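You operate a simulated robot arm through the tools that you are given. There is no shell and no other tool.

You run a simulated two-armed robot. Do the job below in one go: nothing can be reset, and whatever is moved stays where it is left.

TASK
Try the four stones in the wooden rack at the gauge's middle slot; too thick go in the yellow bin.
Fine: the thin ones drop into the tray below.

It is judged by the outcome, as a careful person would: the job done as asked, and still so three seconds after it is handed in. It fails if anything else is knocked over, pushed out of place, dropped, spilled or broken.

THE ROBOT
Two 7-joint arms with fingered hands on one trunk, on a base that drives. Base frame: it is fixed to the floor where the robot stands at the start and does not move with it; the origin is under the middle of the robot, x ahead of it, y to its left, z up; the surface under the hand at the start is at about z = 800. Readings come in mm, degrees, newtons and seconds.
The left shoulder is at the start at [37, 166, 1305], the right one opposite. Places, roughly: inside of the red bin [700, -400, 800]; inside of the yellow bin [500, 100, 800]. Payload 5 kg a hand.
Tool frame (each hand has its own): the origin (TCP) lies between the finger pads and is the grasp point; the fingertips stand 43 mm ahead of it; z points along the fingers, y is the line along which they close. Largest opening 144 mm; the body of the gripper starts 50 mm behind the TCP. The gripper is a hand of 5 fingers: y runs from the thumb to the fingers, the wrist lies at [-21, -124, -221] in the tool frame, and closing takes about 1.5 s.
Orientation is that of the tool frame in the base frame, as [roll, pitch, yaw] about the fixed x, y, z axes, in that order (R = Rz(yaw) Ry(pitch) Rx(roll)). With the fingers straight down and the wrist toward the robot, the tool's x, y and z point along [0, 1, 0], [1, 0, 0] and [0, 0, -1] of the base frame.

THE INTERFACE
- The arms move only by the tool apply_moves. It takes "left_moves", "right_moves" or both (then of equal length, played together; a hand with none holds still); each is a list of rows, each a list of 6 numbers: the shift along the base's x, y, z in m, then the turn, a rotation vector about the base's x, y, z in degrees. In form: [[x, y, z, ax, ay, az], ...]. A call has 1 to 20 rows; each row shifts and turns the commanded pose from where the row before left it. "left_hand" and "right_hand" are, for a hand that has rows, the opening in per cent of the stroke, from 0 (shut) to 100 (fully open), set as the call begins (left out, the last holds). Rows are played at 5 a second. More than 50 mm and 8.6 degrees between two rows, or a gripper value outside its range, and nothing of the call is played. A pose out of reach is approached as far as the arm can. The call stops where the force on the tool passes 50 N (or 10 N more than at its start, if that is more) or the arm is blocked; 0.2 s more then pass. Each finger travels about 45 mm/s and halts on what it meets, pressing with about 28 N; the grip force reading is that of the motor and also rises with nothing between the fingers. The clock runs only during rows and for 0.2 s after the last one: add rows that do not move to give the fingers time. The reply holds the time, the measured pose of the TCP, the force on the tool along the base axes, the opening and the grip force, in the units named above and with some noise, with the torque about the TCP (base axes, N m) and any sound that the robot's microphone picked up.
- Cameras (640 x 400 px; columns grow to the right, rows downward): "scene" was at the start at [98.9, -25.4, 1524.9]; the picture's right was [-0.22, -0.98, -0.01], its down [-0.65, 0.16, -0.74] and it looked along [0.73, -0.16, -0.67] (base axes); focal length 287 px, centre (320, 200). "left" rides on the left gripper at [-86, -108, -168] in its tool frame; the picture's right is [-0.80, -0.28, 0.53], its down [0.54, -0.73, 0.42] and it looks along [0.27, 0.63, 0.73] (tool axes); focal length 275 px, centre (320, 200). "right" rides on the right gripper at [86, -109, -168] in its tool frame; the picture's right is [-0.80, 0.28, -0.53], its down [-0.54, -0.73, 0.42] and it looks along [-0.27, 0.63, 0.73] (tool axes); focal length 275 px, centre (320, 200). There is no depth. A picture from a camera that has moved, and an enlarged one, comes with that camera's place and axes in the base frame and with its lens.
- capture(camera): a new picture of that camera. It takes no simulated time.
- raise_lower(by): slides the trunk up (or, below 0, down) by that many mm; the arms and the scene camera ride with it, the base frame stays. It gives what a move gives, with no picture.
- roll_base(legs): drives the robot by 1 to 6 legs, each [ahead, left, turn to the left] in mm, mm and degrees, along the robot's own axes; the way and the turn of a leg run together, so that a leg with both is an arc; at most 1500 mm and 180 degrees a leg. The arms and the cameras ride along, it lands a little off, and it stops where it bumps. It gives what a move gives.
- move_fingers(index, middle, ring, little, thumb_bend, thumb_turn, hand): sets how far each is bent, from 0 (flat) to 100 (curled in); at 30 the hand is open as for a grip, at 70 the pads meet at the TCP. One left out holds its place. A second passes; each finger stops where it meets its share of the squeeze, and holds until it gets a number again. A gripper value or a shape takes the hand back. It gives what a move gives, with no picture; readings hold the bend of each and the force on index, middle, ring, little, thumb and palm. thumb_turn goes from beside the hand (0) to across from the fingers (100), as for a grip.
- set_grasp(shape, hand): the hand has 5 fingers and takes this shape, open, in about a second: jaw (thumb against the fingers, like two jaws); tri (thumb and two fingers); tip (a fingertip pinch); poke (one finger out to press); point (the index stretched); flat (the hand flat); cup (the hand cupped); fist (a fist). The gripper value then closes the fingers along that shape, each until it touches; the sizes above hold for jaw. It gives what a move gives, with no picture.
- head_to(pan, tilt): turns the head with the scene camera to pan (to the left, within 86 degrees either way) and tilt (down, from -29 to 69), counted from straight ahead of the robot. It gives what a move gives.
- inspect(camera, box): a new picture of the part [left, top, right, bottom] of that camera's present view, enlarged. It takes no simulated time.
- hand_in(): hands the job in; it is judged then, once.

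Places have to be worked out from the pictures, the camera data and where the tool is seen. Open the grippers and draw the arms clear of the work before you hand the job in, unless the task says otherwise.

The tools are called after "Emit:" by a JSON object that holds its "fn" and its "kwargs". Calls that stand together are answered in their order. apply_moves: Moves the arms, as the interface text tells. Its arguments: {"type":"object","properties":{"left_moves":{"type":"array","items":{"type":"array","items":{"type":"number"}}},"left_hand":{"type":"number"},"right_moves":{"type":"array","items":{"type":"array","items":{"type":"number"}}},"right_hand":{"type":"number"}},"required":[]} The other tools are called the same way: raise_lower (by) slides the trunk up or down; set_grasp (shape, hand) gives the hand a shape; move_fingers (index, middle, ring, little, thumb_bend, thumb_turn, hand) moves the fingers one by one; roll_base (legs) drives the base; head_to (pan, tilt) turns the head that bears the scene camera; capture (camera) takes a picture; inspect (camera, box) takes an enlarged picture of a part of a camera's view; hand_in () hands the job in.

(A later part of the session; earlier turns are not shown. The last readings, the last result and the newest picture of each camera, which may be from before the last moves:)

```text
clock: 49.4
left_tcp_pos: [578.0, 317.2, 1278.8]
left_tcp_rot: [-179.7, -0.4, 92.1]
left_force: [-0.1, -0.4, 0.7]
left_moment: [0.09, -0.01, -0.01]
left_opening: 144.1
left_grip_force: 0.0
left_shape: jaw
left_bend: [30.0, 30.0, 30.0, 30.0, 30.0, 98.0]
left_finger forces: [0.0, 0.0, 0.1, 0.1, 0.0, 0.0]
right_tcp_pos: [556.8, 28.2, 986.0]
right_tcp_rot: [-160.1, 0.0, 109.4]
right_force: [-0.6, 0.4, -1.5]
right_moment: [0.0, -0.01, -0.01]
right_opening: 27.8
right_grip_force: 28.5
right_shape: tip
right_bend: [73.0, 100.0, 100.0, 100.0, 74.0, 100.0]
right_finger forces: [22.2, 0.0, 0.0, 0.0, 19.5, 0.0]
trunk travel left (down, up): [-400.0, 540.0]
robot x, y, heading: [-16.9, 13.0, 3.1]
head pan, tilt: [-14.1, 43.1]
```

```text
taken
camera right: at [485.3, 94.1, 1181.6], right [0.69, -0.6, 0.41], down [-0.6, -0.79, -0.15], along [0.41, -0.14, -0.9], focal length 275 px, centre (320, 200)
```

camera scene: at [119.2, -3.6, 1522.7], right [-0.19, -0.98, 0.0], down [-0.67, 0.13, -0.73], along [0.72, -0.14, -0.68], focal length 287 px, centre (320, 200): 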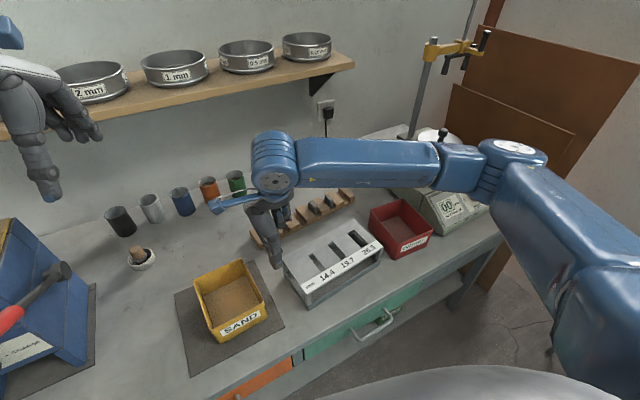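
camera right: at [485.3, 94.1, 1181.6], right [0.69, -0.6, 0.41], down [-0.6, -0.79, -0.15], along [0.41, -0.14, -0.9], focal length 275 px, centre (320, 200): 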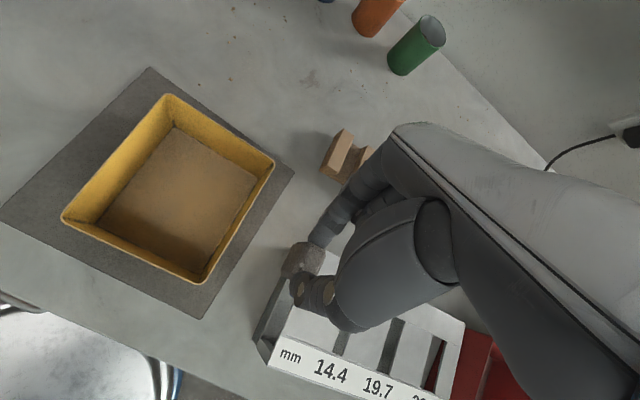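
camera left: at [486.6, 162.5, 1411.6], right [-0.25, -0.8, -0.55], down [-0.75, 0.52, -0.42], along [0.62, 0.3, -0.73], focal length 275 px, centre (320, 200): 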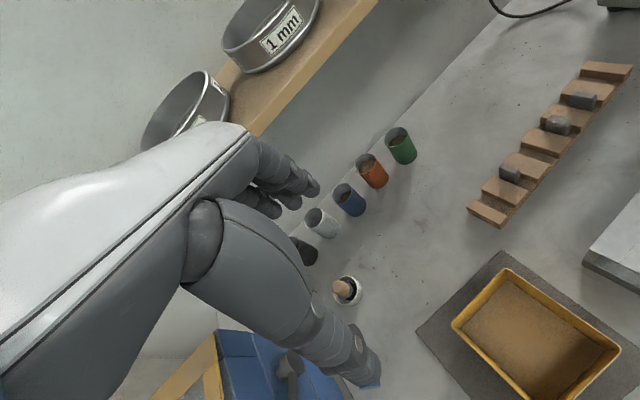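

The bin centre is confirmed at about [514, 149]. The left hand is well clear, so I'll finish the traverse and lower the stone into the bin.

Emit:
{"fn": "apply_moves", "kwargs": {"right_moves": [[-0.0102, 0.0424, 0, 0, 0, 0], [-0.0102, 0.0424, 0, 0, 0, 0], [-0.0102, 0.0424, 0, 0, 0, 0], [0, 0, -0.02, 0, 0, 0], [0, 0, -0.015, 0, 0, 0], [0, 0, 0, 0, 0, 0]]}}

Emit:
{"fn": "capture", "kwargs": {"camera": "scene"}}

Emit:
{"fn": "capture", "kwargs": {"camera": "right"}}

Emit:
{"fn": "inspect", "kwargs": {"camera": "scene", "box": [170, 210, 300, 350]}}

```text
clock: 50.8
left_tcp_pos: [579.0, 318.7, 1277.1]
left_tcp_rot: [-179.8, -0.3, 92.1]
left_force: [0.3, -1.3, -0.4]
left_moment: [0.01, 0.0, -0.01]
left_opening: 143.6
left_grip_force: 0.0
left_shape: jaw
left_bend: [30.0, 30.0, 30.0, 30.0, 30.0, 98.0]
left_finger forces: [0.0, 0.0, 0.1, 0.0, 0.1, 0.0]
right_tcp_pos: [526.2, 159.8, 952.5]
right_tcp_rot: [-160.1, 0.1, 109.5]
right_force: [0.1, -0.2, -2.0]
right_moment: [-0.02, 0.0, 0.01]
right_opening: 27.5
right_grip_force: 27.7
right_shape: tip
right_bend: [73.0, 100.0, 100.0, 100.0, 74.0, 100.0]
right_finger forces: [22.2, 0.1, 0.0, 0.0, 19.4, 0.1]
trunk travel left (down, up): [-400.0, 540.0]
robot x, y, heading: [-13.4, 10.8, 3.2]
head pan, tilt: [-14.1, 43.1]
```

```text
taken
camera scene: at [119.2, -1.0, 1522.8], right [-0.19, -0.98, 0.0], down [-0.67, 0.13, -0.73], along [0.72, -0.14, -0.68], focal length 287 px, centre (320, 200)
```

scene: 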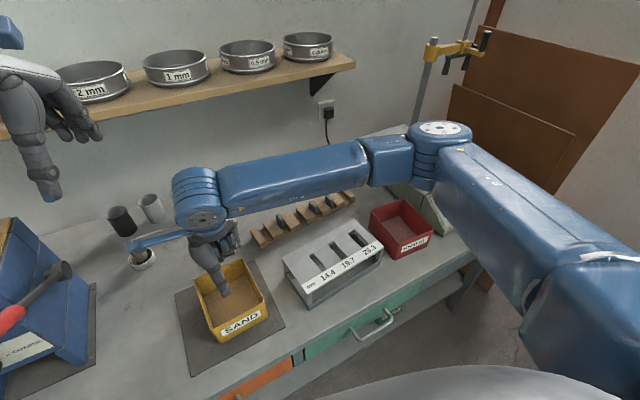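

```text
taken
camera right: at [454.7, 224.7, 1147.0], right [0.69, -0.6, 0.41], down [-0.6, -0.79, -0.15], along [0.41, -0.14, -0.9], focal length 275 px, centre (320, 200)
```

right: 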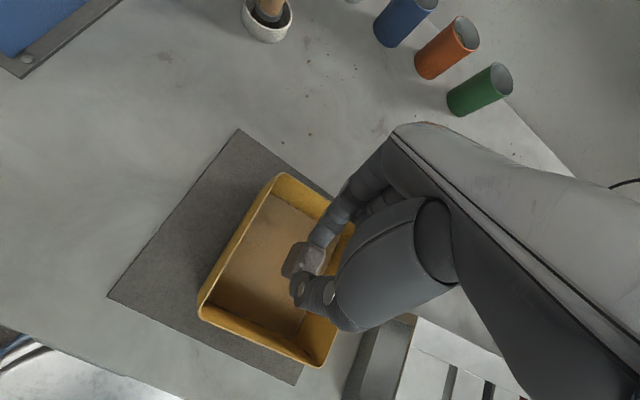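

```text
2.86 times, centred on (235, 280) of scene
camera zoom: at [119.2, -1.0, 1522.8], right [-0.19, -0.98, 0.0], down [-0.67, 0.13, -0.73], along [0.72, -0.14, -0.68], focal length 821 px, centre (563, -29)
```

zoom: 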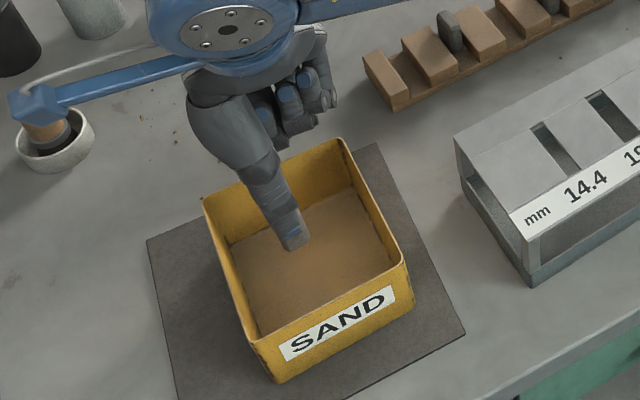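

The stone hangs inside the bin outline. I'll shift 12 mm toward the front so the index stays clear of the back wall, lower 25 mm more, and check once before releasing.

Emit:
{"fn": "apply_moves", "kwargs": {"right_moves": [[-0.011, -0.0049, 0, 0, 0, 0], [0, 0, -0.01, 0, 0, 0], [0, 0, -0.01, 0, 0, 0], [0, 0, -0.005, 0, 0, 0], [0, 0, 0, 0, 0, 0]]}}

Emit:
{"fn": "inspect", "kwargs": {"camera": "scene", "box": [170, 210, 300, 350]}}

Emit:
{"fn": "inspect", "kwargs": {"camera": "right", "box": [180, 140, 420, 380]}}

```text
clock: 52.0
left_tcp_pos: [578.7, 319.2, 1277.3]
left_tcp_rot: [-179.8, -0.4, 92.1]
left_force: [-0.2, 0.2, 0.6]
left_moment: [0.02, 0.0, 0.0]
left_opening: 144.0
left_grip_force: 0.1
left_shape: jaw
left_bend: [30.0, 30.0, 30.0, 30.0, 30.0, 98.0]
left_finger forces: [0.0, 0.2, 0.1, 0.0, 0.0, 0.0]
right_tcp_pos: [514.8, 152.6, 927.8]
right_tcp_rot: [-160.1, 0.0, 109.3]
right_force: [0.2, -0.7, -0.7]
right_moment: [-0.01, 0.02, -0.01]
right_opening: 27.2
right_grip_force: 27.9
right_shape: tip
right_bend: [73.0, 100.0, 100.0, 100.0, 74.0, 100.0]
right_finger forces: [22.2, 0.0, 0.1, 0.0, 19.4, 0.0]
trunk travel left (down, up): [-400.0, 540.0]
robot x, y, heading: [-9.5, 8.3, 3.1]
head pan, tilt: [-14.1, 43.1]
```

```text
2.86 times, centred on (235, 280) of scene
camera zoom: at [119.6, -1.6, 1522.7], right [-0.19, -0.98, 0.0], down [-0.67, 0.13, -0.73], along [0.72, -0.14, -0.68], focal length 821 px, centre (563, -29)
```

zoom: 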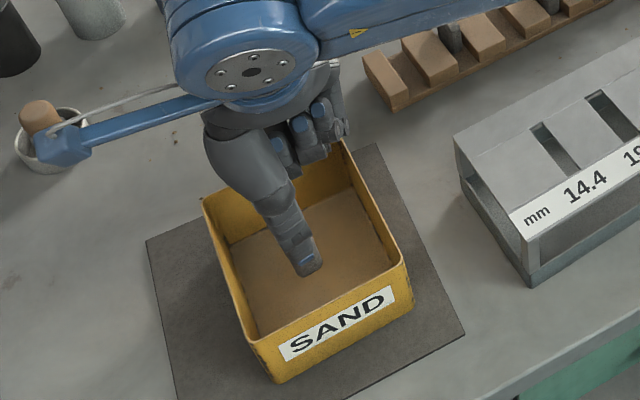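

```text
1.67 times, centred on (300, 260) of right
camera zoom: at [443.6, 218.4, 1122.3], right [0.69, -0.6, 0.41], down [-0.6, -0.79, -0.15], along [0.41, -0.14, -0.9], focal length 459 px, centre (353, 100)
```

zoom: 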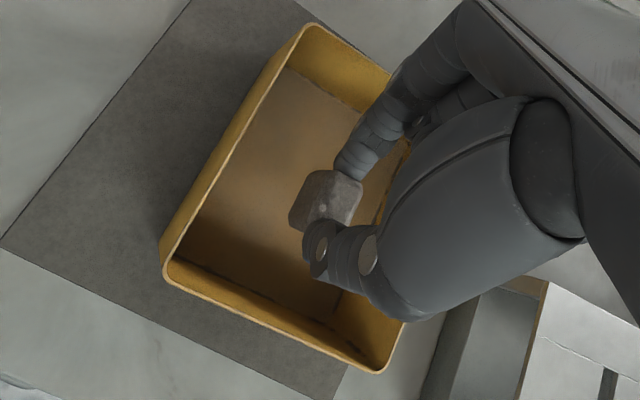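

The stone is inside the bin, a few centimetres above the sand. I'll open just enough to let it go.

Emit:
{"fn": "apply_moves", "kwargs": {"right_moves": [[0, 0, 0, 0, 0, 0], [0, 0, 0, 0, 0, 0], [0, 0, 0, 0, 0, 0], [0, 0, 0, 0, 0, 0]], "right_hand": 40}}

Emit:
{"fn": "inspect", "kwargs": {"camera": "right", "box": [180, 140, 420, 380]}}

```text
clock: 53.0
left_tcp_pos: [578.7, 317.5, 1277.5]
left_tcp_rot: [-179.8, -0.4, 91.9]
left_force: [0.5, 0.3, -0.1]
left_moment: [0.03, 0.02, 0.02]
left_opening: 144.0
left_grip_force: 0.0
left_shape: jaw
left_bend: [30.0, 30.0, 30.0, 30.0, 30.0, 98.0]
left_finger forces: [0.0, 0.0, 0.0, 0.0, 0.0, 0.1]
right_tcp_pos: [516.2, 152.6, 927.0]
right_tcp_rot: [-160.2, 0.0, 109.4]
right_force: [0.1, 0.8, 0.2]
right_moment: [0.01, 0.01, 0.01]
right_opening: 57.2
right_grip_force: 0.1
right_shape: tip
right_bend: [73.0, 98.0, 99.0, 99.0, 73.0, 100.0]
right_finger forces: [0.0, 0.0, 0.0, 0.0, 0.0, 0.1]
trunk travel left (down, up): [-400.0, 540.0]
robot x, y, heading: [-17.2, 13.8, 2.9]
head pan, tilt: [-14.1, 43.1]
```

```text
1.67 times, centred on (300, 260) of right
camera zoom: at [443.4, 218.3, 1122.6], right [0.69, -0.6, 0.41], down [-0.6, -0.79, -0.15], along [0.41, -0.14, -0.9], focal length 459 px, centre (353, 100)
```

zoom: 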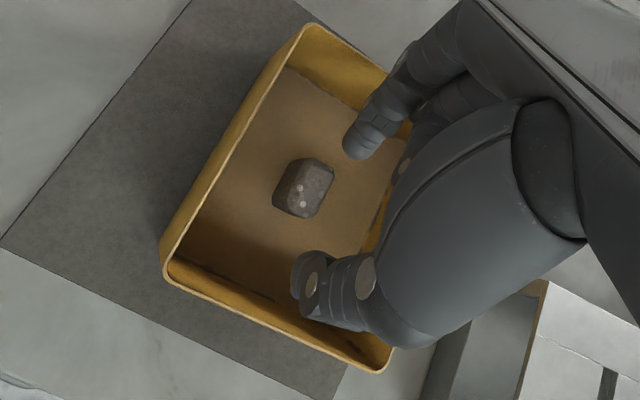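

Stone 2 is resting in the yellow bin. I'll rise, go back over the rack and approach stone 3, expected one pitch (62.7 mm) further along, descending before I get near the shelf.

Emit:
{"fn": "apply_moves", "kwargs": {"right_moves": [[0, 0, 0.02, 0, 0, 0], [0, 0, 0.02, 0, 0, 0], [0, 0, 0.02, 0, 0, 0], [0.0307, -0.0287, 0, 0, 0, 0], [0.0307, -0.0287, 0, 0, 0, 0], [0.0307, -0.0287, 0, 0, 0, 0], [0.0307, -0.0287, 0, 0, 0, 0], [0.0307, -0.0287, 0, 0, 0, 0], [0.0307, -0.0287, 0, 0, 0, 0], [0.025, -0.0213, -0.0143, 0, 0, 0], [0.025, -0.0213, -0.0143, 0, 0, 0], [0.025, -0.0213, -0.0143, 0, 0, 0], [0.025, -0.0213, -0.0143, 0, 0, 0], [0, 0, 0, 0, 0, 0]], "right_hand": 42}}

Emit:
{"fn": "capture", "kwargs": {"camera": "scene"}}

Emit:
{"fn": "inspect", "kwargs": {"camera": "right", "box": [220, 150, 380, 360]}}

Emit:
{"fn": "inspect", "kwargs": {"camera": "left", "box": [440, 20, 640, 180]}}

```text
clock: 56.0
left_tcp_pos: [578.4, 317.0, 1279.5]
left_tcp_rot: [-179.8, -0.4, 92.1]
left_force: [-0.4, 0.4, 0.9]
left_moment: [-0.02, -0.01, 0.0]
left_opening: 143.6
left_grip_force: 0.0
left_shape: jaw
left_bend: [30.0, 30.0, 30.0, 30.0, 30.0, 98.0]
left_finger forces: [0.0, 0.0, 0.0, 0.1, 0.0, 0.0]
right_tcp_pos: [799.7, -104.5, 932.0]
right_tcp_rot: [-160.1, 0.0, 109.5]
right_force: [-0.7, 0.8, 0.7]
right_moment: [0.01, -0.02, 0.03]
right_opening: 60.2
right_grip_force: 0.0
right_shape: tip
right_bend: [73.0, 98.0, 99.0, 99.0, 72.0, 100.0]
right_finger forces: [0.0, 0.0, 0.1, 0.1, 0.0, 0.0]
trunk travel left (down, up): [-400.0, 540.0]
robot x, y, heading: [-16.5, 9.9, 3.1]
head pan, tilt: [-14.1, 43.1]
```

```text
taken
camera scene: at [118.7, -1.3, 1522.8], right [-0.19, -0.98, 0.0], down [-0.67, 0.13, -0.73], along [0.72, -0.14, -0.68], focal length 287 px, centre (320, 200)
```

scene: 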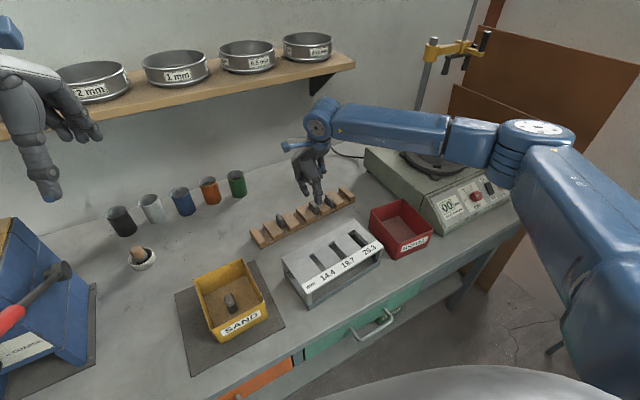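

```text
1.90 times, centred on (300, 255) of right
camera zoom: at [726.8, -38.8, 1126.2], right [0.69, -0.6, 0.41], down [-0.6, -0.79, -0.15], along [0.41, -0.14, -0.9], focal length 524 px, centre (358, 95)
```

zoom: 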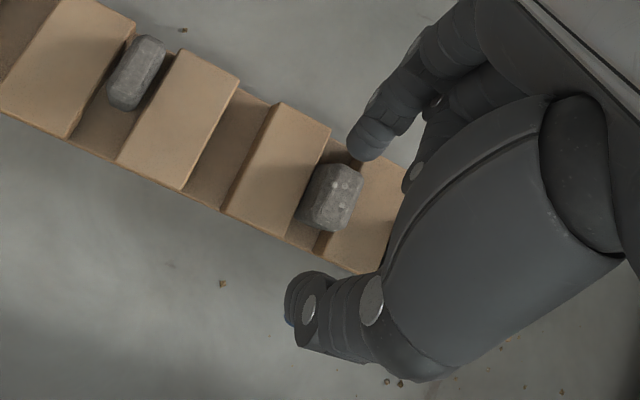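

```text
2.50 times, centred on (540, 100) of left
camera zoom: at [471.8, 228.4, 1446.5], right [-0.26, -0.8, -0.54], down [-0.75, 0.52, -0.42], along [0.61, 0.3, -0.73], focal length 688 px, centre (-230, 450)
```

zoom: 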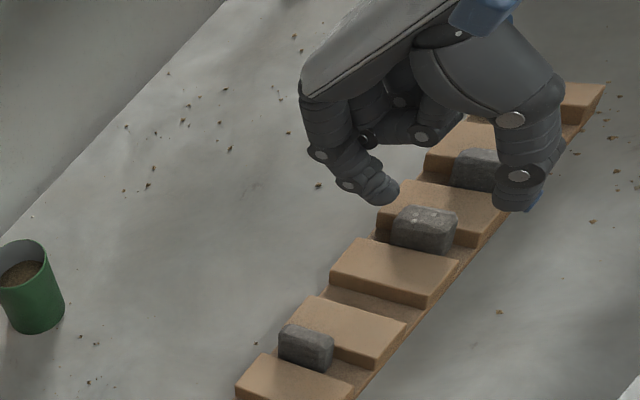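

Stone 2 is visible in the yellow bin and the rack is undisturbed. In the right camera stone 3's top centre is at about [804, −118]; applying the same relative offset that worked for stone 2, I'll shift [+19.5, −7.3] and descend to just above it.

Emit:
{"fn": "apply_moves", "kwargs": {"right_moves": [[0.0195, -0.0073, 0, 0, 0, 0], [0, 0, -0.012, 0, 0, 0], [0, 0, -0.012, 0, 0, 0], [0, 0, -0.012, 0, 0, 0], [0, 0, 0, 0, 0, 0]]}}

Emit:
{"fn": "inspect", "kwargs": {"camera": "right", "box": [240, 180, 360, 320]}}

Emit:
{"fn": "inspect", "kwargs": {"camera": "left", "box": [520, 50, 632, 140]}}

```text
clock: 57.2
left_tcp_pos: [578.8, 318.6, 1276.6]
left_tcp_rot: [-179.8, -0.4, 92.1]
left_force: [0.3, 0.4, 1.1]
left_moment: [0.01, 0.0, 0.0]
left_opening: 144.0
left_grip_force: 0.0
left_shape: jaw
left_bend: [30.0, 30.0, 30.0, 30.0, 30.0, 98.0]
left_finger forces: [0.1, 0.1, 0.0, 0.0, 0.0, 0.0]
right_tcp_pos: [820.0, -112.1, 894.9]
right_tcp_rot: [-160.1, -0.1, 109.5]
right_force: [-0.1, -0.1, 0.0]
right_moment: [0.03, -0.04, 0.04]
right_opening: 60.1
right_grip_force: 0.0
right_shape: tip
right_bend: [73.0, 98.0, 99.0, 99.0, 72.0, 100.0]
right_finger forces: [0.0, 0.1, 0.0, 0.0, 0.0, 0.1]
trunk travel left (down, up): [-400.0, 540.0]
robot x, y, heading: [-17.2, 7.5, 3.0]
head pan, tilt: [-14.1, 43.1]
```

```text
2.86 times, centred on (300, 250) of right
camera zoom: at [747.0, -46.1, 1089.8], right [0.69, -0.6, 0.41], down [-0.6, -0.79, -0.15], along [0.41, -0.14, -0.9], focal length 786 px, centre (377, 57)
```

zoom: 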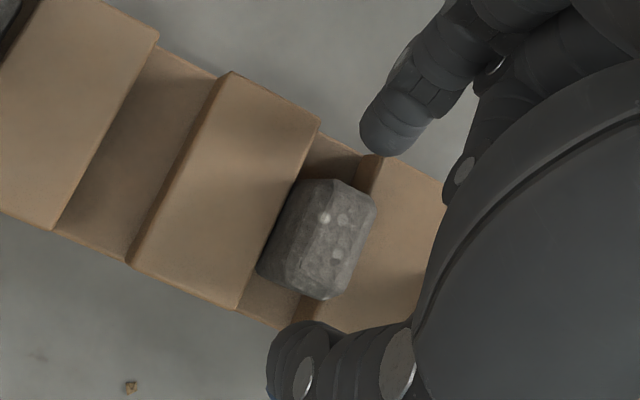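

```text
4.44 times, centred on (576, 95) of left
camera zoom: at [471.9, 228.0, 1446.5], right [-0.26, -0.8, -0.54], down [-0.75, 0.52, -0.42], along [0.61, 0.3, -0.73], focal length 1224 px, centre (-818, 667)
```

zoom: 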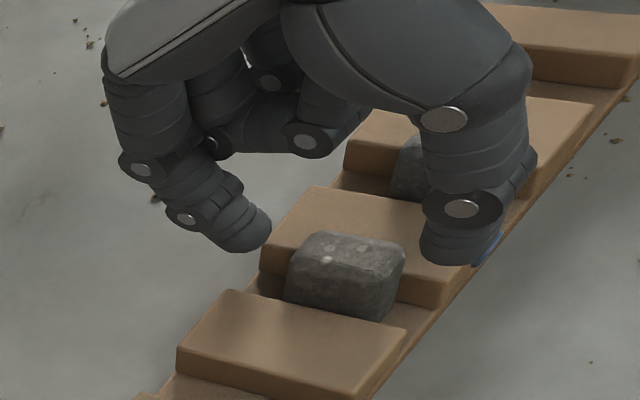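

Stone 3 sits in the picture where the stone 2 relation predicts. I'll nudge 1 mm left for clearance, descend to z = 883 and close in two stages, as before.

Emit:
{"fn": "apply_moves", "kwargs": {"right_moves": [[-0.0004, 0.0009, -0.006, 0, 0, 0], [0, 0, -0.006, 0, 0, 0], [0, 0, 0, 0, 0, 0], [0, 0, 0, 0, 0, 0], [0, 0, 0, 0, 0, 0]], "right_hand": 32}}

Emit:
{"fn": "inspect", "kwargs": {"camera": "right", "box": [240, 180, 360, 320]}}

Emit:
{"fn": "inspect", "kwargs": {"camera": "left", "box": [520, 50, 632, 140]}}

```text
clock: 58.4
left_tcp_pos: [579.0, 319.2, 1277.5]
left_tcp_rot: [-179.8, -0.4, 92.1]
left_force: [0.1, -0.6, 0.1]
left_moment: [-0.02, -0.02, 0.01]
left_opening: 143.6
left_grip_force: 0.0
left_shape: jaw
left_bend: [30.0, 30.0, 30.0, 30.0, 30.0, 98.0]
left_finger forces: [0.0, 0.0, 0.1, 0.1, 0.1, 0.1]
right_tcp_pos: [820.0, -112.1, 883.4]
right_tcp_rot: [-160.1, 0.1, 109.4]
right_force: [0.4, -0.7, 0.4]
right_moment: [0.03, -0.06, 0.04]
right_opening: 47.3
right_grip_force: 0.1
right_shape: tip
right_bend: [73.0, 98.0, 99.0, 99.0, 74.0, 100.0]
right_finger forces: [0.1, 0.0, 0.0, 0.0, 0.0, 0.0]
trunk travel left (down, up): [-400.0, 540.0]
robot x, y, heading: [-13.5, 8.8, 2.9]
head pan, tilt: [-14.1, 43.1]
```

```text
2.86 times, centred on (300, 250) of right
camera zoom: at [747.8, -45.2, 1077.2], right [0.69, -0.6, 0.41], down [-0.6, -0.79, -0.15], along [0.41, -0.14, -0.9], focal length 786 px, centre (377, 57)
```

zoom: 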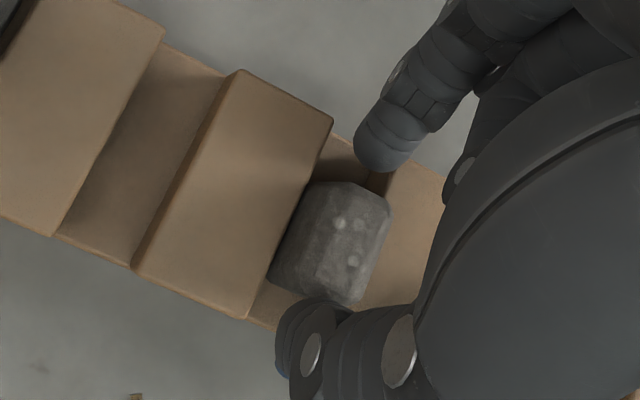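

```text
4.44 times, centred on (576, 95) of left
camera zoom: at [472.4, 227.9, 1446.3], right [-0.26, -0.8, -0.54], down [-0.75, 0.52, -0.42], along [0.61, 0.3, -0.73], focal length 1224 px, centre (-818, 667)
```

zoom: 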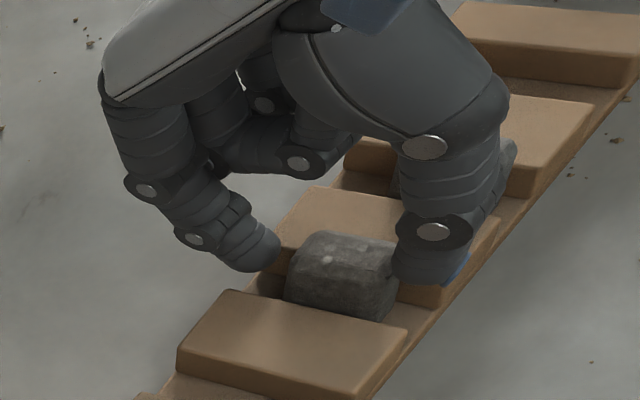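

Aligned with no stray contact. I'll close to grip stone 3.

Emit:
{"fn": "apply_moves", "kwargs": {"right_moves": [[0, 0, 0, 0, 0, 0], [0, 0, 0, 0, 0, 0], [0, 0, 0, 0, 0, 0], [0, 0, 0, 0, 0, 0]], "right_hand": 18}}

Emit:
{"fn": "inspect", "kwargs": {"camera": "right", "box": [240, 180, 360, 320]}}

```text
clock: 59.4
left_tcp_pos: [578.5, 318.6, 1277.7]
left_tcp_rot: [-179.8, -0.4, 92.1]
left_force: [-0.6, 0.6, 1.1]
left_moment: [0.03, -0.04, -0.02]
left_opening: 143.8
left_grip_force: 0.0
left_shape: jaw
left_bend: [30.0, 30.0, 30.0, 30.0, 30.0, 98.0]
left_finger forces: [0.0, 0.0, 0.0, 0.0, 0.0, 0.0]
right_tcp_pos: [821.3, -111.6, 884.0]
right_tcp_rot: [-160.2, 0.0, 109.4]
right_force: [0.6, 0.4, 2.0]
right_moment: [0.0, 0.05, 0.03]
right_opening: 28.1
right_grip_force: 27.7
right_shape: tip
right_bend: [72.0, 100.0, 100.0, 100.0, 74.0, 100.0]
right_finger forces: [23.0, 0.1, 0.0, 0.1, 20.4, 0.0]
trunk travel left (down, up): [-400.0, 540.0]
robot x, y, heading: [-14.3, 10.1, 3.1]
head pan, tilt: [-14.1, 43.1]
```

```text
2.86 times, centred on (300, 250) of right
camera zoom: at [747.7, -45.2, 1077.5], right [0.69, -0.6, 0.41], down [-0.6, -0.79, -0.15], along [0.41, -0.14, -0.9], focal length 786 px, centre (377, 57)
```

zoom: 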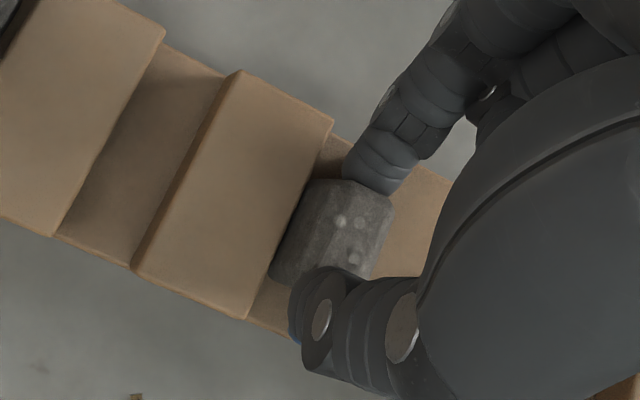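

Stone 3 is gripped in the same attitude. I'll lift it and carry it to hover over the middle slot, at the TCP position that was balanced for stone 2.

Emit:
{"fn": "apply_moves", "kwargs": {"right_moves": [[0, 0, 0.008, 0, 0, 0], [0, 0, 0.015, 0, 0, 0], [0, 0, 0.02, 0, 0, 0], [-0.018, -0.004, 0.015, 0, 0, 0], [-0.018, -0.004, 0.015, 0, 0, 0], [-0.018, -0.004, 0.015, 0, 0, 0], [-0.018, -0.004, 0.015, 0, 0, 0], [-0.018, -0.004, 0.012, 0, 0, 0], [-0.036, -0.0015, 0, 0, 0, 0], [-0.036, -0.0015, 0, 0, 0, 0], [-0.036, -0.0015, 0, 0, 0, 0], [-0.036, -0.0015, 0, 0, 0, 0], [0, 0, 0, 0, 0, 0]]}}

Emit:
{"fn": "inspect", "kwargs": {"camera": "right", "box": [250, 210, 350, 300]}}

Emit:
{"fn": "inspect", "kwargs": {"camera": "scene", "box": [310, 210, 380, 270]}}

Emit:
{"fn": "inspect", "kwargs": {"camera": "left", "box": [440, 20, 640, 180]}}

```text
clock: 62.2
left_tcp_pos: [579.9, 319.1, 1276.9]
left_tcp_rot: [-179.6, -0.4, 92.1]
left_force: [1.0, 0.6, -0.8]
left_moment: [-0.03, 0.05, -0.03]
left_opening: 143.8
left_grip_force: 0.0
left_shape: jaw
left_bend: [30.0, 30.0, 30.0, 30.0, 30.0, 98.0]
left_finger forces: [0.0, 0.1, 0.1, 0.0, 0.0, 0.1]
right_tcp_pos: [586.3, -137.6, 999.1]
right_tcp_rot: [-159.9, 0.0, 109.4]
right_force: [0.3, -0.3, -0.1]
right_moment: [-0.04, 0.05, 0.01]
right_opening: 27.8
right_grip_force: 28.2
right_shape: tip
right_bend: [72.0, 100.0, 100.0, 100.0, 74.0, 100.0]
right_finger forces: [22.6, 0.1, 0.0, 0.0, 18.2, 0.0]
trunk travel left (down, up): [-400.0, 540.0]
robot x, y, heading: [-12.4, 10.4, 3.3]
head pan, tilt: [-14.1, 43.1]
```

```text
4.44 times, centred on (300, 255) of right
camera zoom: at [513.4, -72.4, 1192.9], right [0.69, -0.6, 0.41], down [-0.6, -0.79, -0.15], along [0.41, -0.14, -0.9], focal length 1224 px, centre (409, -44)
```

zoom: 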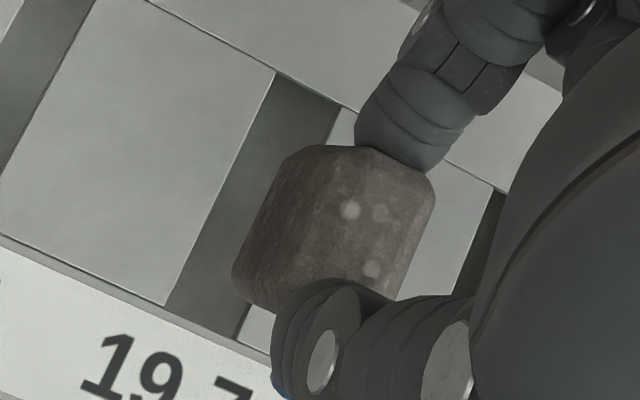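

```text
6.67 times, centred on (345, 240) of scene
camera zoom: at [120.3, -1.4, 1522.6], right [-0.19, -0.98, 0.0], down [-0.67, 0.13, -0.73], along [0.72, -0.14, -0.68], focal length 1916 px, centre (153, -67)
```

zoom: 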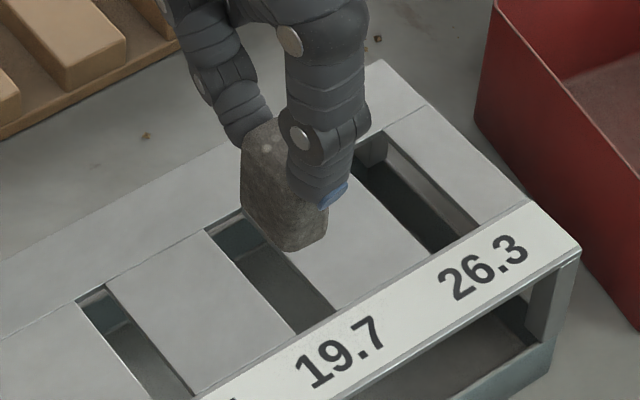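

```text
2.50 times, centred on (540, 100) of left
camera zoom: at [473.2, 228.3, 1445.9], right [-0.26, -0.8, -0.54], down [-0.75, 0.52, -0.42], along [0.61, 0.3, -0.73], focal length 688 px, centre (-230, 450)
```

zoom: 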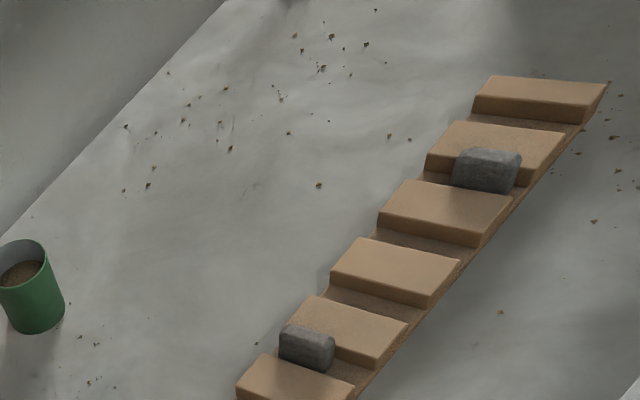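

Stone 3 looks about 23 mm thick and is already centred on the slot (stone 355–378, slot 356–376). I'll lower it to just above the plate, then feel for entry in small steps.

Emit:
{"fn": "apply_moves", "kwargs": {"right_moves": [[-0.0003, 0.0007, -0.012, 0, 0, 0], [0, 0, -0.012, 0, 0, 0], [0, 0, -0.012, 0, 0, 0], [0, 0, -0.002, 0, 0, 0], [0, 0, 0, 0, 0, 0]]}}

Emit:
{"fn": "apply_moves", "kwargs": {"right_moves": [[0, 0, -0.002, 0, 0, 0], [0, 0, 0, 0, 0, 0]]}}

Emit:
{"fn": "apply_moves", "kwargs": {"right_moves": [[0, 0, -0.0015, 0, 0, 0], [0, 0, 0, 0, 0, 0]]}}

```text
clock: 63.4
left_tcp_pos: [577.9, 317.9, 1277.1]
left_tcp_rot: [-179.8, -0.4, 92.1]
left_force: [0.2, 0.0, -0.3]
left_moment: [-0.02, -0.03, -0.02]
left_opening: 143.9
left_grip_force: 0.0
left_shape: jaw
left_bend: [30.0, 30.0, 30.0, 30.0, 30.0, 98.0]
left_finger forces: [0.0, 0.0, 0.0, 0.0, 0.1, 0.0]
right_tcp_pos: [583.7, -138.1, 961.5]
right_tcp_rot: [-160.2, 0.0, 109.4]
right_force: [-0.2, 0.1, 0.2]
right_moment: [-0.01, 0.0, 0.01]
right_opening: 27.7
right_grip_force: 28.2
right_shape: tip
right_bend: [72.0, 100.0, 100.0, 100.0, 74.0, 100.0]
right_finger forces: [22.5, 0.0, 0.0, 0.0, 18.3, 0.0]
trunk travel left (down, up): [-400.0, 540.0]
robot x, y, heading: [-15.5, 10.3, 2.9]
head pan, tilt: [-14.1, 43.1]
```

```text
clock: 64.0
left_tcp_pos: [577.8, 317.3, 1276.7]
left_tcp_rot: [-179.8, -0.3, 92.1]
left_force: [-0.7, -0.8, -0.7]
left_moment: [0.02, 0.06, 0.0]
left_opening: 144.1
left_grip_force: 0.0
left_shape: jaw
left_bend: [30.0, 30.0, 30.0, 30.0, 30.0, 98.0]
left_finger forces: [0.1, 0.1, 0.1, 0.1, 0.0, 0.0]
right_tcp_pos: [583.8, -137.3, 959.3]
right_tcp_rot: [-160.2, 0.0, 109.4]
right_force: [-0.1, -0.7, 4.3]
right_moment: [-0.07, 0.05, 0.03]
right_opening: 27.9
right_grip_force: 28.1
right_shape: tip
right_bend: [72.0, 100.0, 100.0, 100.0, 74.0, 100.0]
right_finger forces: [22.8, 0.0, 0.0, 0.0, 21.6, 0.0]
trunk travel left (down, up): [-400.0, 540.0]
robot x, y, heading: [-15.0, 11.1, 2.9]
head pan, tilt: [-14.1, 43.1]
```

```text
clock: 64.6
left_tcp_pos: [577.0, 319.2, 1279.6]
left_tcp_rot: [-179.7, -0.3, 92.2]
left_force: [0.2, -0.7, -0.4]
left_moment: [-0.01, 0.0, 0.02]
left_opening: 143.9
left_grip_force: 0.0
left_shape: jaw
left_bend: [30.0, 30.0, 30.0, 30.0, 30.0, 98.0]
left_finger forces: [0.0, 0.0, 0.0, 0.1, 0.0, 0.1]
right_tcp_pos: [583.4, -137.8, 957.7]
right_tcp_rot: [-160.2, 0.1, 109.3]
right_force: [1.5, -2.0, 21.5]
right_moment: [-0.23, 0.36, -0.03]
right_opening: 28.1
right_grip_force: 28.1
right_shape: tip
right_bend: [73.0, 100.0, 100.0, 100.0, 74.0, 100.0]
right_finger forces: [24.6, 0.1, 0.1, 0.0, 32.7, 0.1]
trunk travel left (down, up): [-400.0, 540.0]
robot x, y, heading: [-11.8, 7.7, 3.0]
head pan, tilt: [-14.1, 43.1]
```

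Contact at z ≈ 959.5 again, but the resultant is at s ≈ 357, the left edge, so I'll lift, shift 1.8 mm right and retry gently.

Emit:
{"fn": "apply_moves", "kwargs": {"right_moves": [[0, 0, 0.006, 0, 0, 0], [0.0007, -0.0017, 0, 0, 0, 0], [0, 0, -0.004, 0, 0, 0], [0, 0, -0.0012, 0, 0, 0], [0, 0, 0, 0, 0, 0]]}}

Emit:
{"fn": "inspect", "kwargs": {"camera": "right", "box": [250, 210, 350, 300]}}

```text
clock: 65.8
left_tcp_pos: [577.5, 318.2, 1277.7]
left_tcp_rot: [-179.8, -0.4, 92.2]
left_force: [1.0, 0.4, 0.7]
left_moment: [0.0, 0.01, -0.01]
left_opening: 143.9
left_grip_force: 0.0
left_shape: jaw
left_bend: [30.0, 30.0, 30.0, 30.0, 30.0, 98.0]
left_finger forces: [0.0, 0.0, 0.1, 0.0, 0.1, 0.1]
right_tcp_pos: [584.5, -138.4, 958.7]
right_tcp_rot: [-160.3, 0.0, 109.5]
right_force: [-1.1, 2.1, 16.7]
right_moment: [-0.08, 0.48, -0.05]
right_opening: 27.9
right_grip_force: 27.7
right_shape: tip
right_bend: [73.0, 100.0, 100.0, 100.0, 74.0, 100.0]
right_finger forces: [22.5, 0.0, 0.1, 0.1, 32.0, 0.1]
trunk travel left (down, up): [-400.0, 540.0]
robot x, y, heading: [-10.8, 14.3, 3.2]
head pan, tilt: [-14.1, 43.1]
```

```text
4.44 times, centred on (300, 255) of right
camera zoom: at [511.7, -72.6, 1152.8], right [0.69, -0.6, 0.41], down [-0.6, -0.79, -0.15], along [0.41, -0.14, -0.9], focal length 1224 px, centre (409, -44)
```

zoom: 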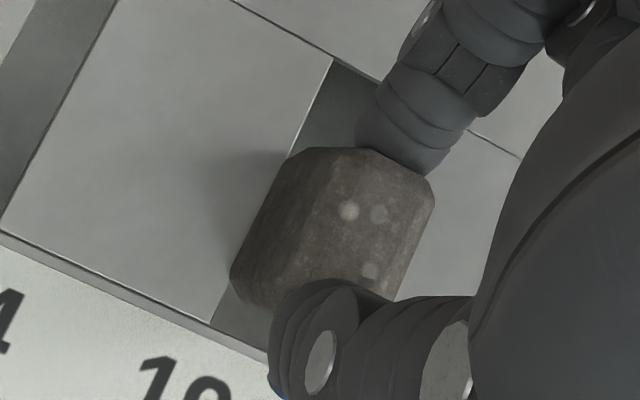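

Now the side force flips to −s and the resultant sits at s ≈ 368. I'll test the position midway between these two, so a narrow fit can't be missed.

Emit:
{"fn": "apply_moves", "kwargs": {"right_moves": [[0, 0, 0.006, 0, 0, 0], [-0.0004, 0.0009, 0, 0, 0, 0], [0, 0, -0.004, 0, 0, 0], [0, 0, -0.0015, 0, 0, 0], [0, 0, 0, 0, 0, 0]]}}

Emit:
{"fn": "inspect", "kwargs": {"camera": "scene", "box": [310, 210, 380, 270]}}

```text
clock: 67.0
left_tcp_pos: [578.2, 319.1, 1278.1]
left_tcp_rot: [-179.8, -0.4, 92.1]
left_force: [1.2, 0.4, 0.0]
left_moment: [-0.03, 0.0, 0.02]
left_opening: 144.1
left_grip_force: 0.1
left_shape: jaw
left_bend: [30.0, 30.0, 30.0, 30.0, 30.0, 98.0]
left_finger forces: [0.0, 0.1, 0.0, 0.0, 0.0, 0.0]
right_tcp_pos: [584.6, -136.9, 959.5]
right_tcp_rot: [-160.2, 0.1, 109.5]
right_force: [-0.1, -0.1, 13.4]
right_moment: [-0.13, 0.32, -0.03]
right_opening: 28.3
right_grip_force: 28.1
right_shape: tip
right_bend: [73.0, 100.0, 100.0, 100.0, 74.0, 100.0]
right_finger forces: [22.6, 0.1, 0.0, 0.0, 28.8, 0.1]
trunk travel left (down, up): [-400.0, 540.0]
robot x, y, heading: [-13.4, 9.0, 3.3]
head pan, tilt: [-14.1, 43.1]
```

```text
6.67 times, centred on (345, 240) of scene
camera zoom: at [118.4, -1.5, 1523.0], right [-0.19, -0.98, 0.0], down [-0.67, 0.13, -0.73], along [0.72, -0.14, -0.68], focal length 1916 px, centre (153, -67)
```

zoom: 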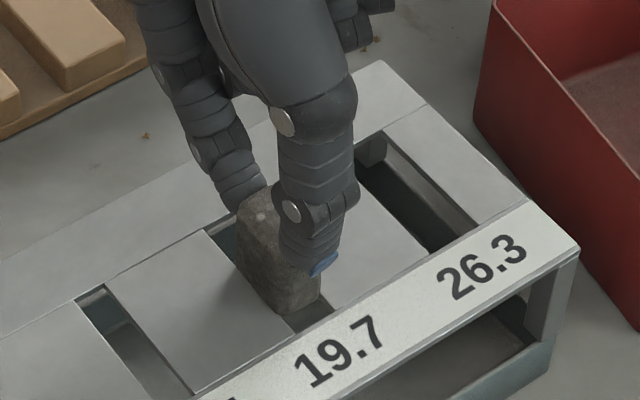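

With zero side force and both edges bearing at the same height, stone 3 is too thick as well. I'll lift it and take it to the yellow bin, beside stone 2.

Emit:
{"fn": "apply_moves", "kwargs": {"right_moves": [[0, 0, 0.012, 0, 0, 0], [0, 0, 0.012, 0, 0, 0], [0, 0, 0.012, 0, 0, 0], [-0.0091, 0.0432, 0, 0, 0, 0], [-0.0091, 0.0432, 0, 0, 0, 0], [-0.0091, 0.0432, 0, 0, 0, 0], [-0.0091, 0.0432, 0, 0, 0, 0], [-0.0091, 0.0432, 0, 0, 0, 0], [-0.0091, 0.0432, 0, 0, 0, 0], [0, 0, -0.02, 0, 0, 0], [0, 0, -0.02, 0, 0, 0], [0, 0, 0, 0, 0, 0]]}}

Emit:
{"fn": "capture", "kwargs": {"camera": "right"}}

Emit:
{"fn": "inspect", "kwargs": {"camera": "scene", "box": [170, 210, 300, 350]}}

```text
clock: 69.6
left_tcp_pos: [578.3, 320.4, 1277.7]
left_tcp_rot: [-179.9, -0.4, 92.2]
left_force: [0.4, -0.7, 0.0]
left_moment: [-0.03, -0.03, -0.01]
left_opening: 143.7
left_grip_force: 0.0
left_shape: jaw
left_bend: [30.0, 30.0, 30.0, 30.0, 30.0, 98.0]
left_finger forces: [0.0, 0.1, 0.1, 0.1, 0.0, 0.1]
right_tcp_pos: [528.7, 122.3, 953.2]
right_tcp_rot: [-160.2, 0.0, 109.4]
right_force: [0.1, 0.7, -0.5]
right_moment: [-0.02, -0.04, 0.01]
right_opening: 27.6
right_grip_force: 27.9
right_shape: tip
right_bend: [72.0, 100.0, 100.0, 100.0, 74.0, 100.0]
right_finger forces: [22.0, 0.1, 0.0, 0.1, 18.6, 0.0]
trunk travel left (down, up): [-400.0, 540.0]
robot x, y, heading: [-12.8, 7.7, 3.0]
head pan, tilt: [-14.1, 43.1]
```

```text
taken
camera right: at [457.4, 187.7, 1147.3], right [0.69, -0.6, 0.41], down [-0.6, -0.79, -0.15], along [0.41, -0.14, -0.9], focal length 275 px, centre (320, 200)
```

right: 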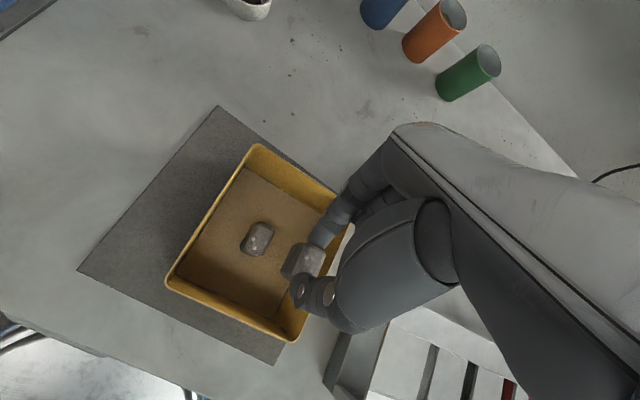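

```text
2.86 times, centred on (235, 280) of scene
camera zoom: at [119.2, -1.0, 1522.8], right [-0.19, -0.98, 0.0], down [-0.67, 0.13, -0.73], along [0.72, -0.14, -0.68], focal length 821 px, centre (563, -29)
```

zoom: 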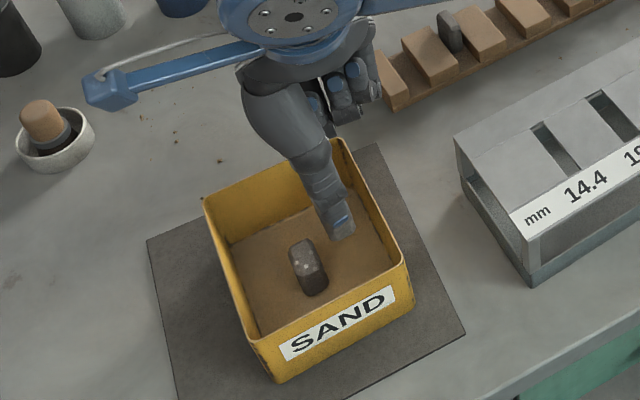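

Stone 3 is over the free side of the bin, next to stone 2. I'll shift 4 mm away from the wall, lower and release.

Emit:
{"fn": "apply_moves", "kwargs": {"right_moves": [[-0.0016, 0.0037, -0.012, 0, 0, 0], [0, 0, -0.012, 0, 0, 0], [0, 0, -0.009, 0, 0, 0], [0, 0, 0, 0, 0, 0]]}}

Emit:
{"fn": "inspect", "kwargs": {"camera": "right", "box": [160, 120, 400, 360]}}

Emit:
{"fn": "apply_moves", "kwargs": {"right_moves": [[0, 0, 0, 0, 0, 0], [0, 0, 0, 0, 0, 0], [0, 0, 0, 0, 0, 0], [0, 0, 0, 0, 0, 0]], "right_hand": 40}}

Emit:
{"fn": "inspect", "kwargs": {"camera": "right", "box": [160, 120, 400, 360]}}

```text
clock: 70.6
left_tcp_pos: [578.2, 318.5, 1277.5]
left_tcp_rot: [-179.9, -0.4, 92.1]
left_force: [0.2, 0.5, 0.3]
left_moment: [-0.02, 0.01, 0.01]
left_opening: 143.9
left_grip_force: 0.2
left_shape: jaw
left_bend: [30.0, 30.0, 30.0, 30.0, 30.0, 98.0]
left_finger forces: [0.1, 0.0, 0.0, 0.1, 0.1, 0.0]
right_tcp_pos: [528.5, 125.1, 919.9]
right_tcp_rot: [-160.1, 0.0, 109.4]
right_force: [0.0, 0.3, -1.7]
right_moment: [0.0, 0.0, 0.0]
right_opening: 27.7
right_grip_force: 28.7
right_shape: tip
right_bend: [72.0, 100.0, 100.0, 100.0, 74.0, 100.0]
right_finger forces: [22.0, 0.0, 0.1, 0.0, 18.5, 0.0]
trunk travel left (down, up): [-400.0, 540.0]
robot x, y, heading: [-10.3, 11.3, 2.8]
head pan, tilt: [-14.1, 43.1]
```

```text
1.67 times, centred on (280, 240) of right
camera zoom: at [457.0, 191.8, 1114.9], right [0.69, -0.6, 0.41], down [-0.6, -0.79, -0.15], along [0.41, -0.14, -0.9], focal length 459 px, centre (387, 133)
```

zoom: 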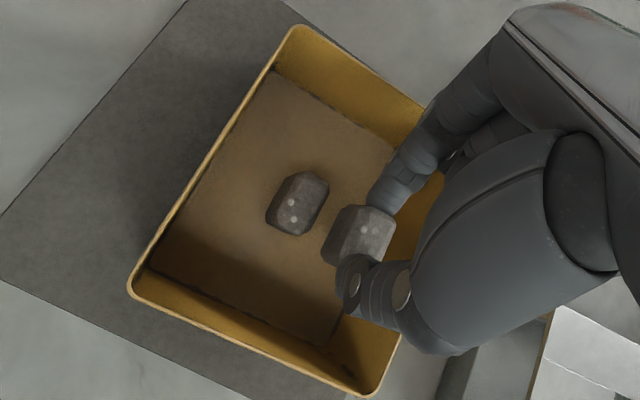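

```text
clock: 71.6
left_tcp_pos: [577.8, 318.0, 1277.4]
left_tcp_rot: [-179.8, -0.4, 92.1]
left_force: [0.1, 1.1, 0.1]
left_moment: [-0.02, -0.04, 0.02]
left_opening: 143.9
left_grip_force: 0.0
left_shape: jaw
left_bend: [30.0, 30.0, 30.0, 30.0, 30.0, 98.0]
left_finger forces: [0.1, 0.0, 0.0, 0.0, 0.1, 0.0]
right_tcp_pos: [529.0, 125.9, 919.3]
right_tcp_rot: [-160.0, 0.0, 109.4]
right_force: [0.0, 0.0, -0.6]
right_moment: [-0.01, 0.0, 0.01]
right_opening: 57.4
right_grip_force: 0.0
right_shape: tip
right_bend: [73.0, 98.0, 99.0, 99.0, 73.0, 100.0]
right_finger forces: [0.0, 0.1, 0.0, 0.0, 0.1, 0.1]
trunk travel left (down, up): [-400.0, 540.0]
robot x, y, heading: [-16.1, 10.1, 2.8]
head pan, tilt: [-14.1, 43.1]
```

```text
1.67 times, centred on (280, 240) of right
camera zoom: at [457.0, 191.7, 1115.1], right [0.69, -0.6, 0.41], down [-0.6, -0.79, -0.15], along [0.41, -0.14, -0.9], focal length 459 px, centre (387, 133)
```

zoom: 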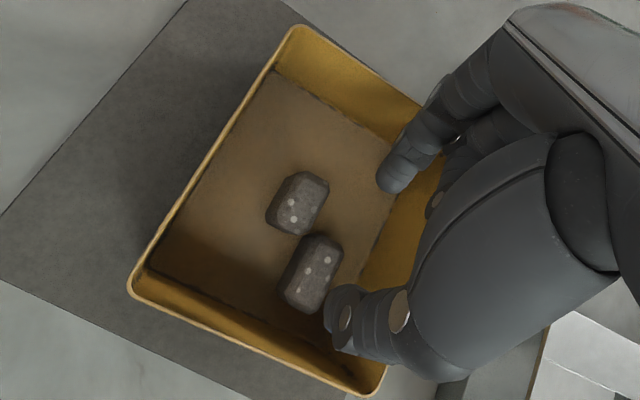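

Both thick stones are in the yellow bin. Next is stone 4 at the far right of the rack; I'll go up and over to hover near it.

Emit:
{"fn": "apply_moves", "kwargs": {"right_moves": [[0, 0, 0.022, 0, 0, 0], [0, 0, 0.022, 0, 0, 0], [0, 0, 0.022, 0, 0, 0], [0.0285, -0.031, 0, 0, 0, 0], [0.0285, -0.031, 0, 0, 0, 0], [0.0285, -0.031, 0, 0, 0, 0], [0.0285, -0.031, 0, 0, 0, 0], [0.0285, -0.031, 0, 0, 0, 0], [0.0285, -0.031, 0, 0, 0, 0], [0.0295, -0.0263, -0.0138, 0, 0, 0], [0.0295, -0.0263, -0.0138, 0, 0, 0], [0.0295, -0.0263, -0.0138, 0, 0, 0], [0.0295, -0.0263, -0.0138, 0, 0, 0], [0, 0, 0, 0, 0, 0]], "right_hand": 42}}

Emit:
{"fn": "inspect", "kwargs": {"camera": "right", "box": [200, 150, 380, 340]}}

Emit:
{"fn": "capture", "kwargs": {"camera": "scene"}}

Emit:
{"fn": "inspect", "kwargs": {"camera": "left", "box": [500, 0, 640, 110]}}

```text
clock: 74.6
left_tcp_pos: [577.6, 317.8, 1278.0]
left_tcp_rot: [-179.9, -0.5, 92.1]
left_force: [0.0, -0.4, 0.1]
left_moment: [0.0, -0.1, 0.02]
left_opening: 143.7
left_grip_force: 0.0
left_shape: jaw
left_bend: [30.0, 30.0, 30.0, 30.0, 30.0, 98.0]
left_finger forces: [0.0, 0.0, 0.0, 0.1, 0.1, 0.0]
right_tcp_pos: [817.8, -164.8, 933.3]
right_tcp_rot: [-160.1, 0.0, 109.5]
right_force: [-0.2, 0.9, 0.2]
right_moment: [-0.02, 0.0, -0.02]
right_opening: 60.2
right_grip_force: 0.2
right_shape: tip
right_bend: [73.0, 98.0, 99.0, 99.0, 72.0, 100.0]
right_finger forces: [0.0, 0.1, 0.0, 0.1, 0.1, 0.0]
trunk travel left (down, up): [-400.0, 540.0]
robot x, y, heading: [-10.7, 8.3, 3.0]
head pan, tilt: [-14.1, 43.1]
```

```text
2.11 times, centred on (290, 245) of right
camera zoom: at [745.9, -99.3, 1127.6], right [0.69, -0.6, 0.41], down [-0.6, -0.79, -0.15], along [0.41, -0.14, -0.9], focal length 580 px, centre (383, 105)
```

zoom: 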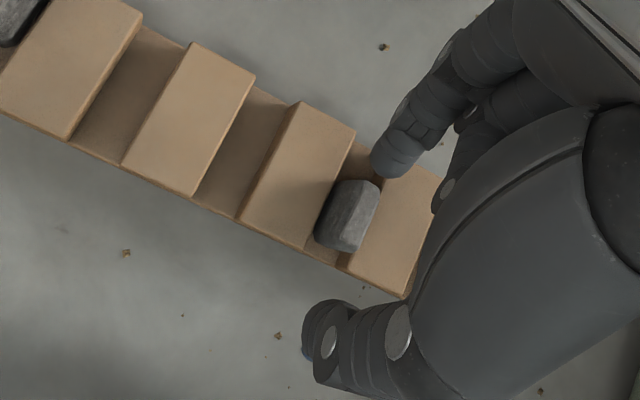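

```text
taken
camera scene: at [118.6, -1.3, 1522.8], right [-0.19, -0.98, 0.0], down [-0.67, 0.13, -0.73], along [0.72, -0.14, -0.68], focal length 287 px, centre (320, 200)
```

scene: 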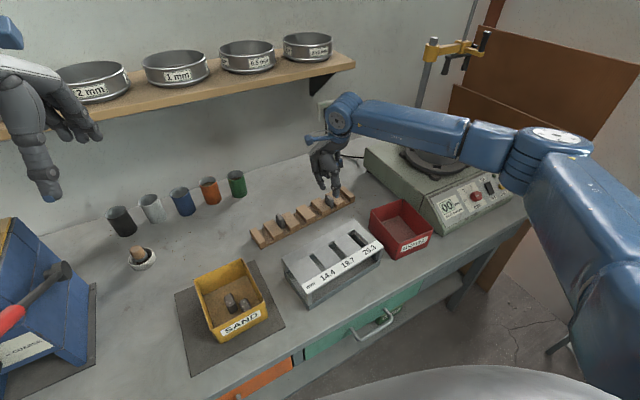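

```text
3.64 times, centred on (570, 55) of left
camera zoom: at [471.7, 228.4, 1446.5], right [-0.26, -0.8, -0.54], down [-0.75, 0.52, -0.42], along [0.61, 0.3, -0.73], focal length 1001 px, centre (-589, 727)
```

zoom: 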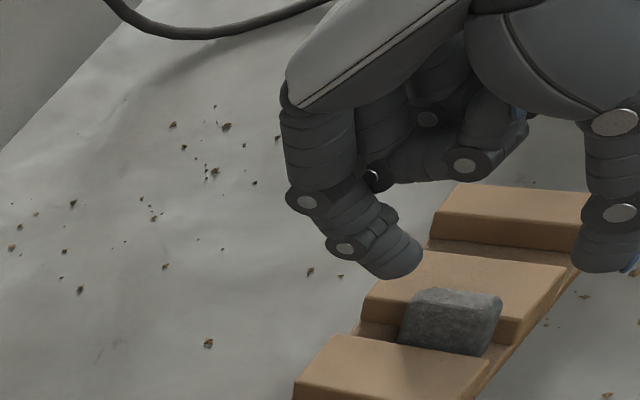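

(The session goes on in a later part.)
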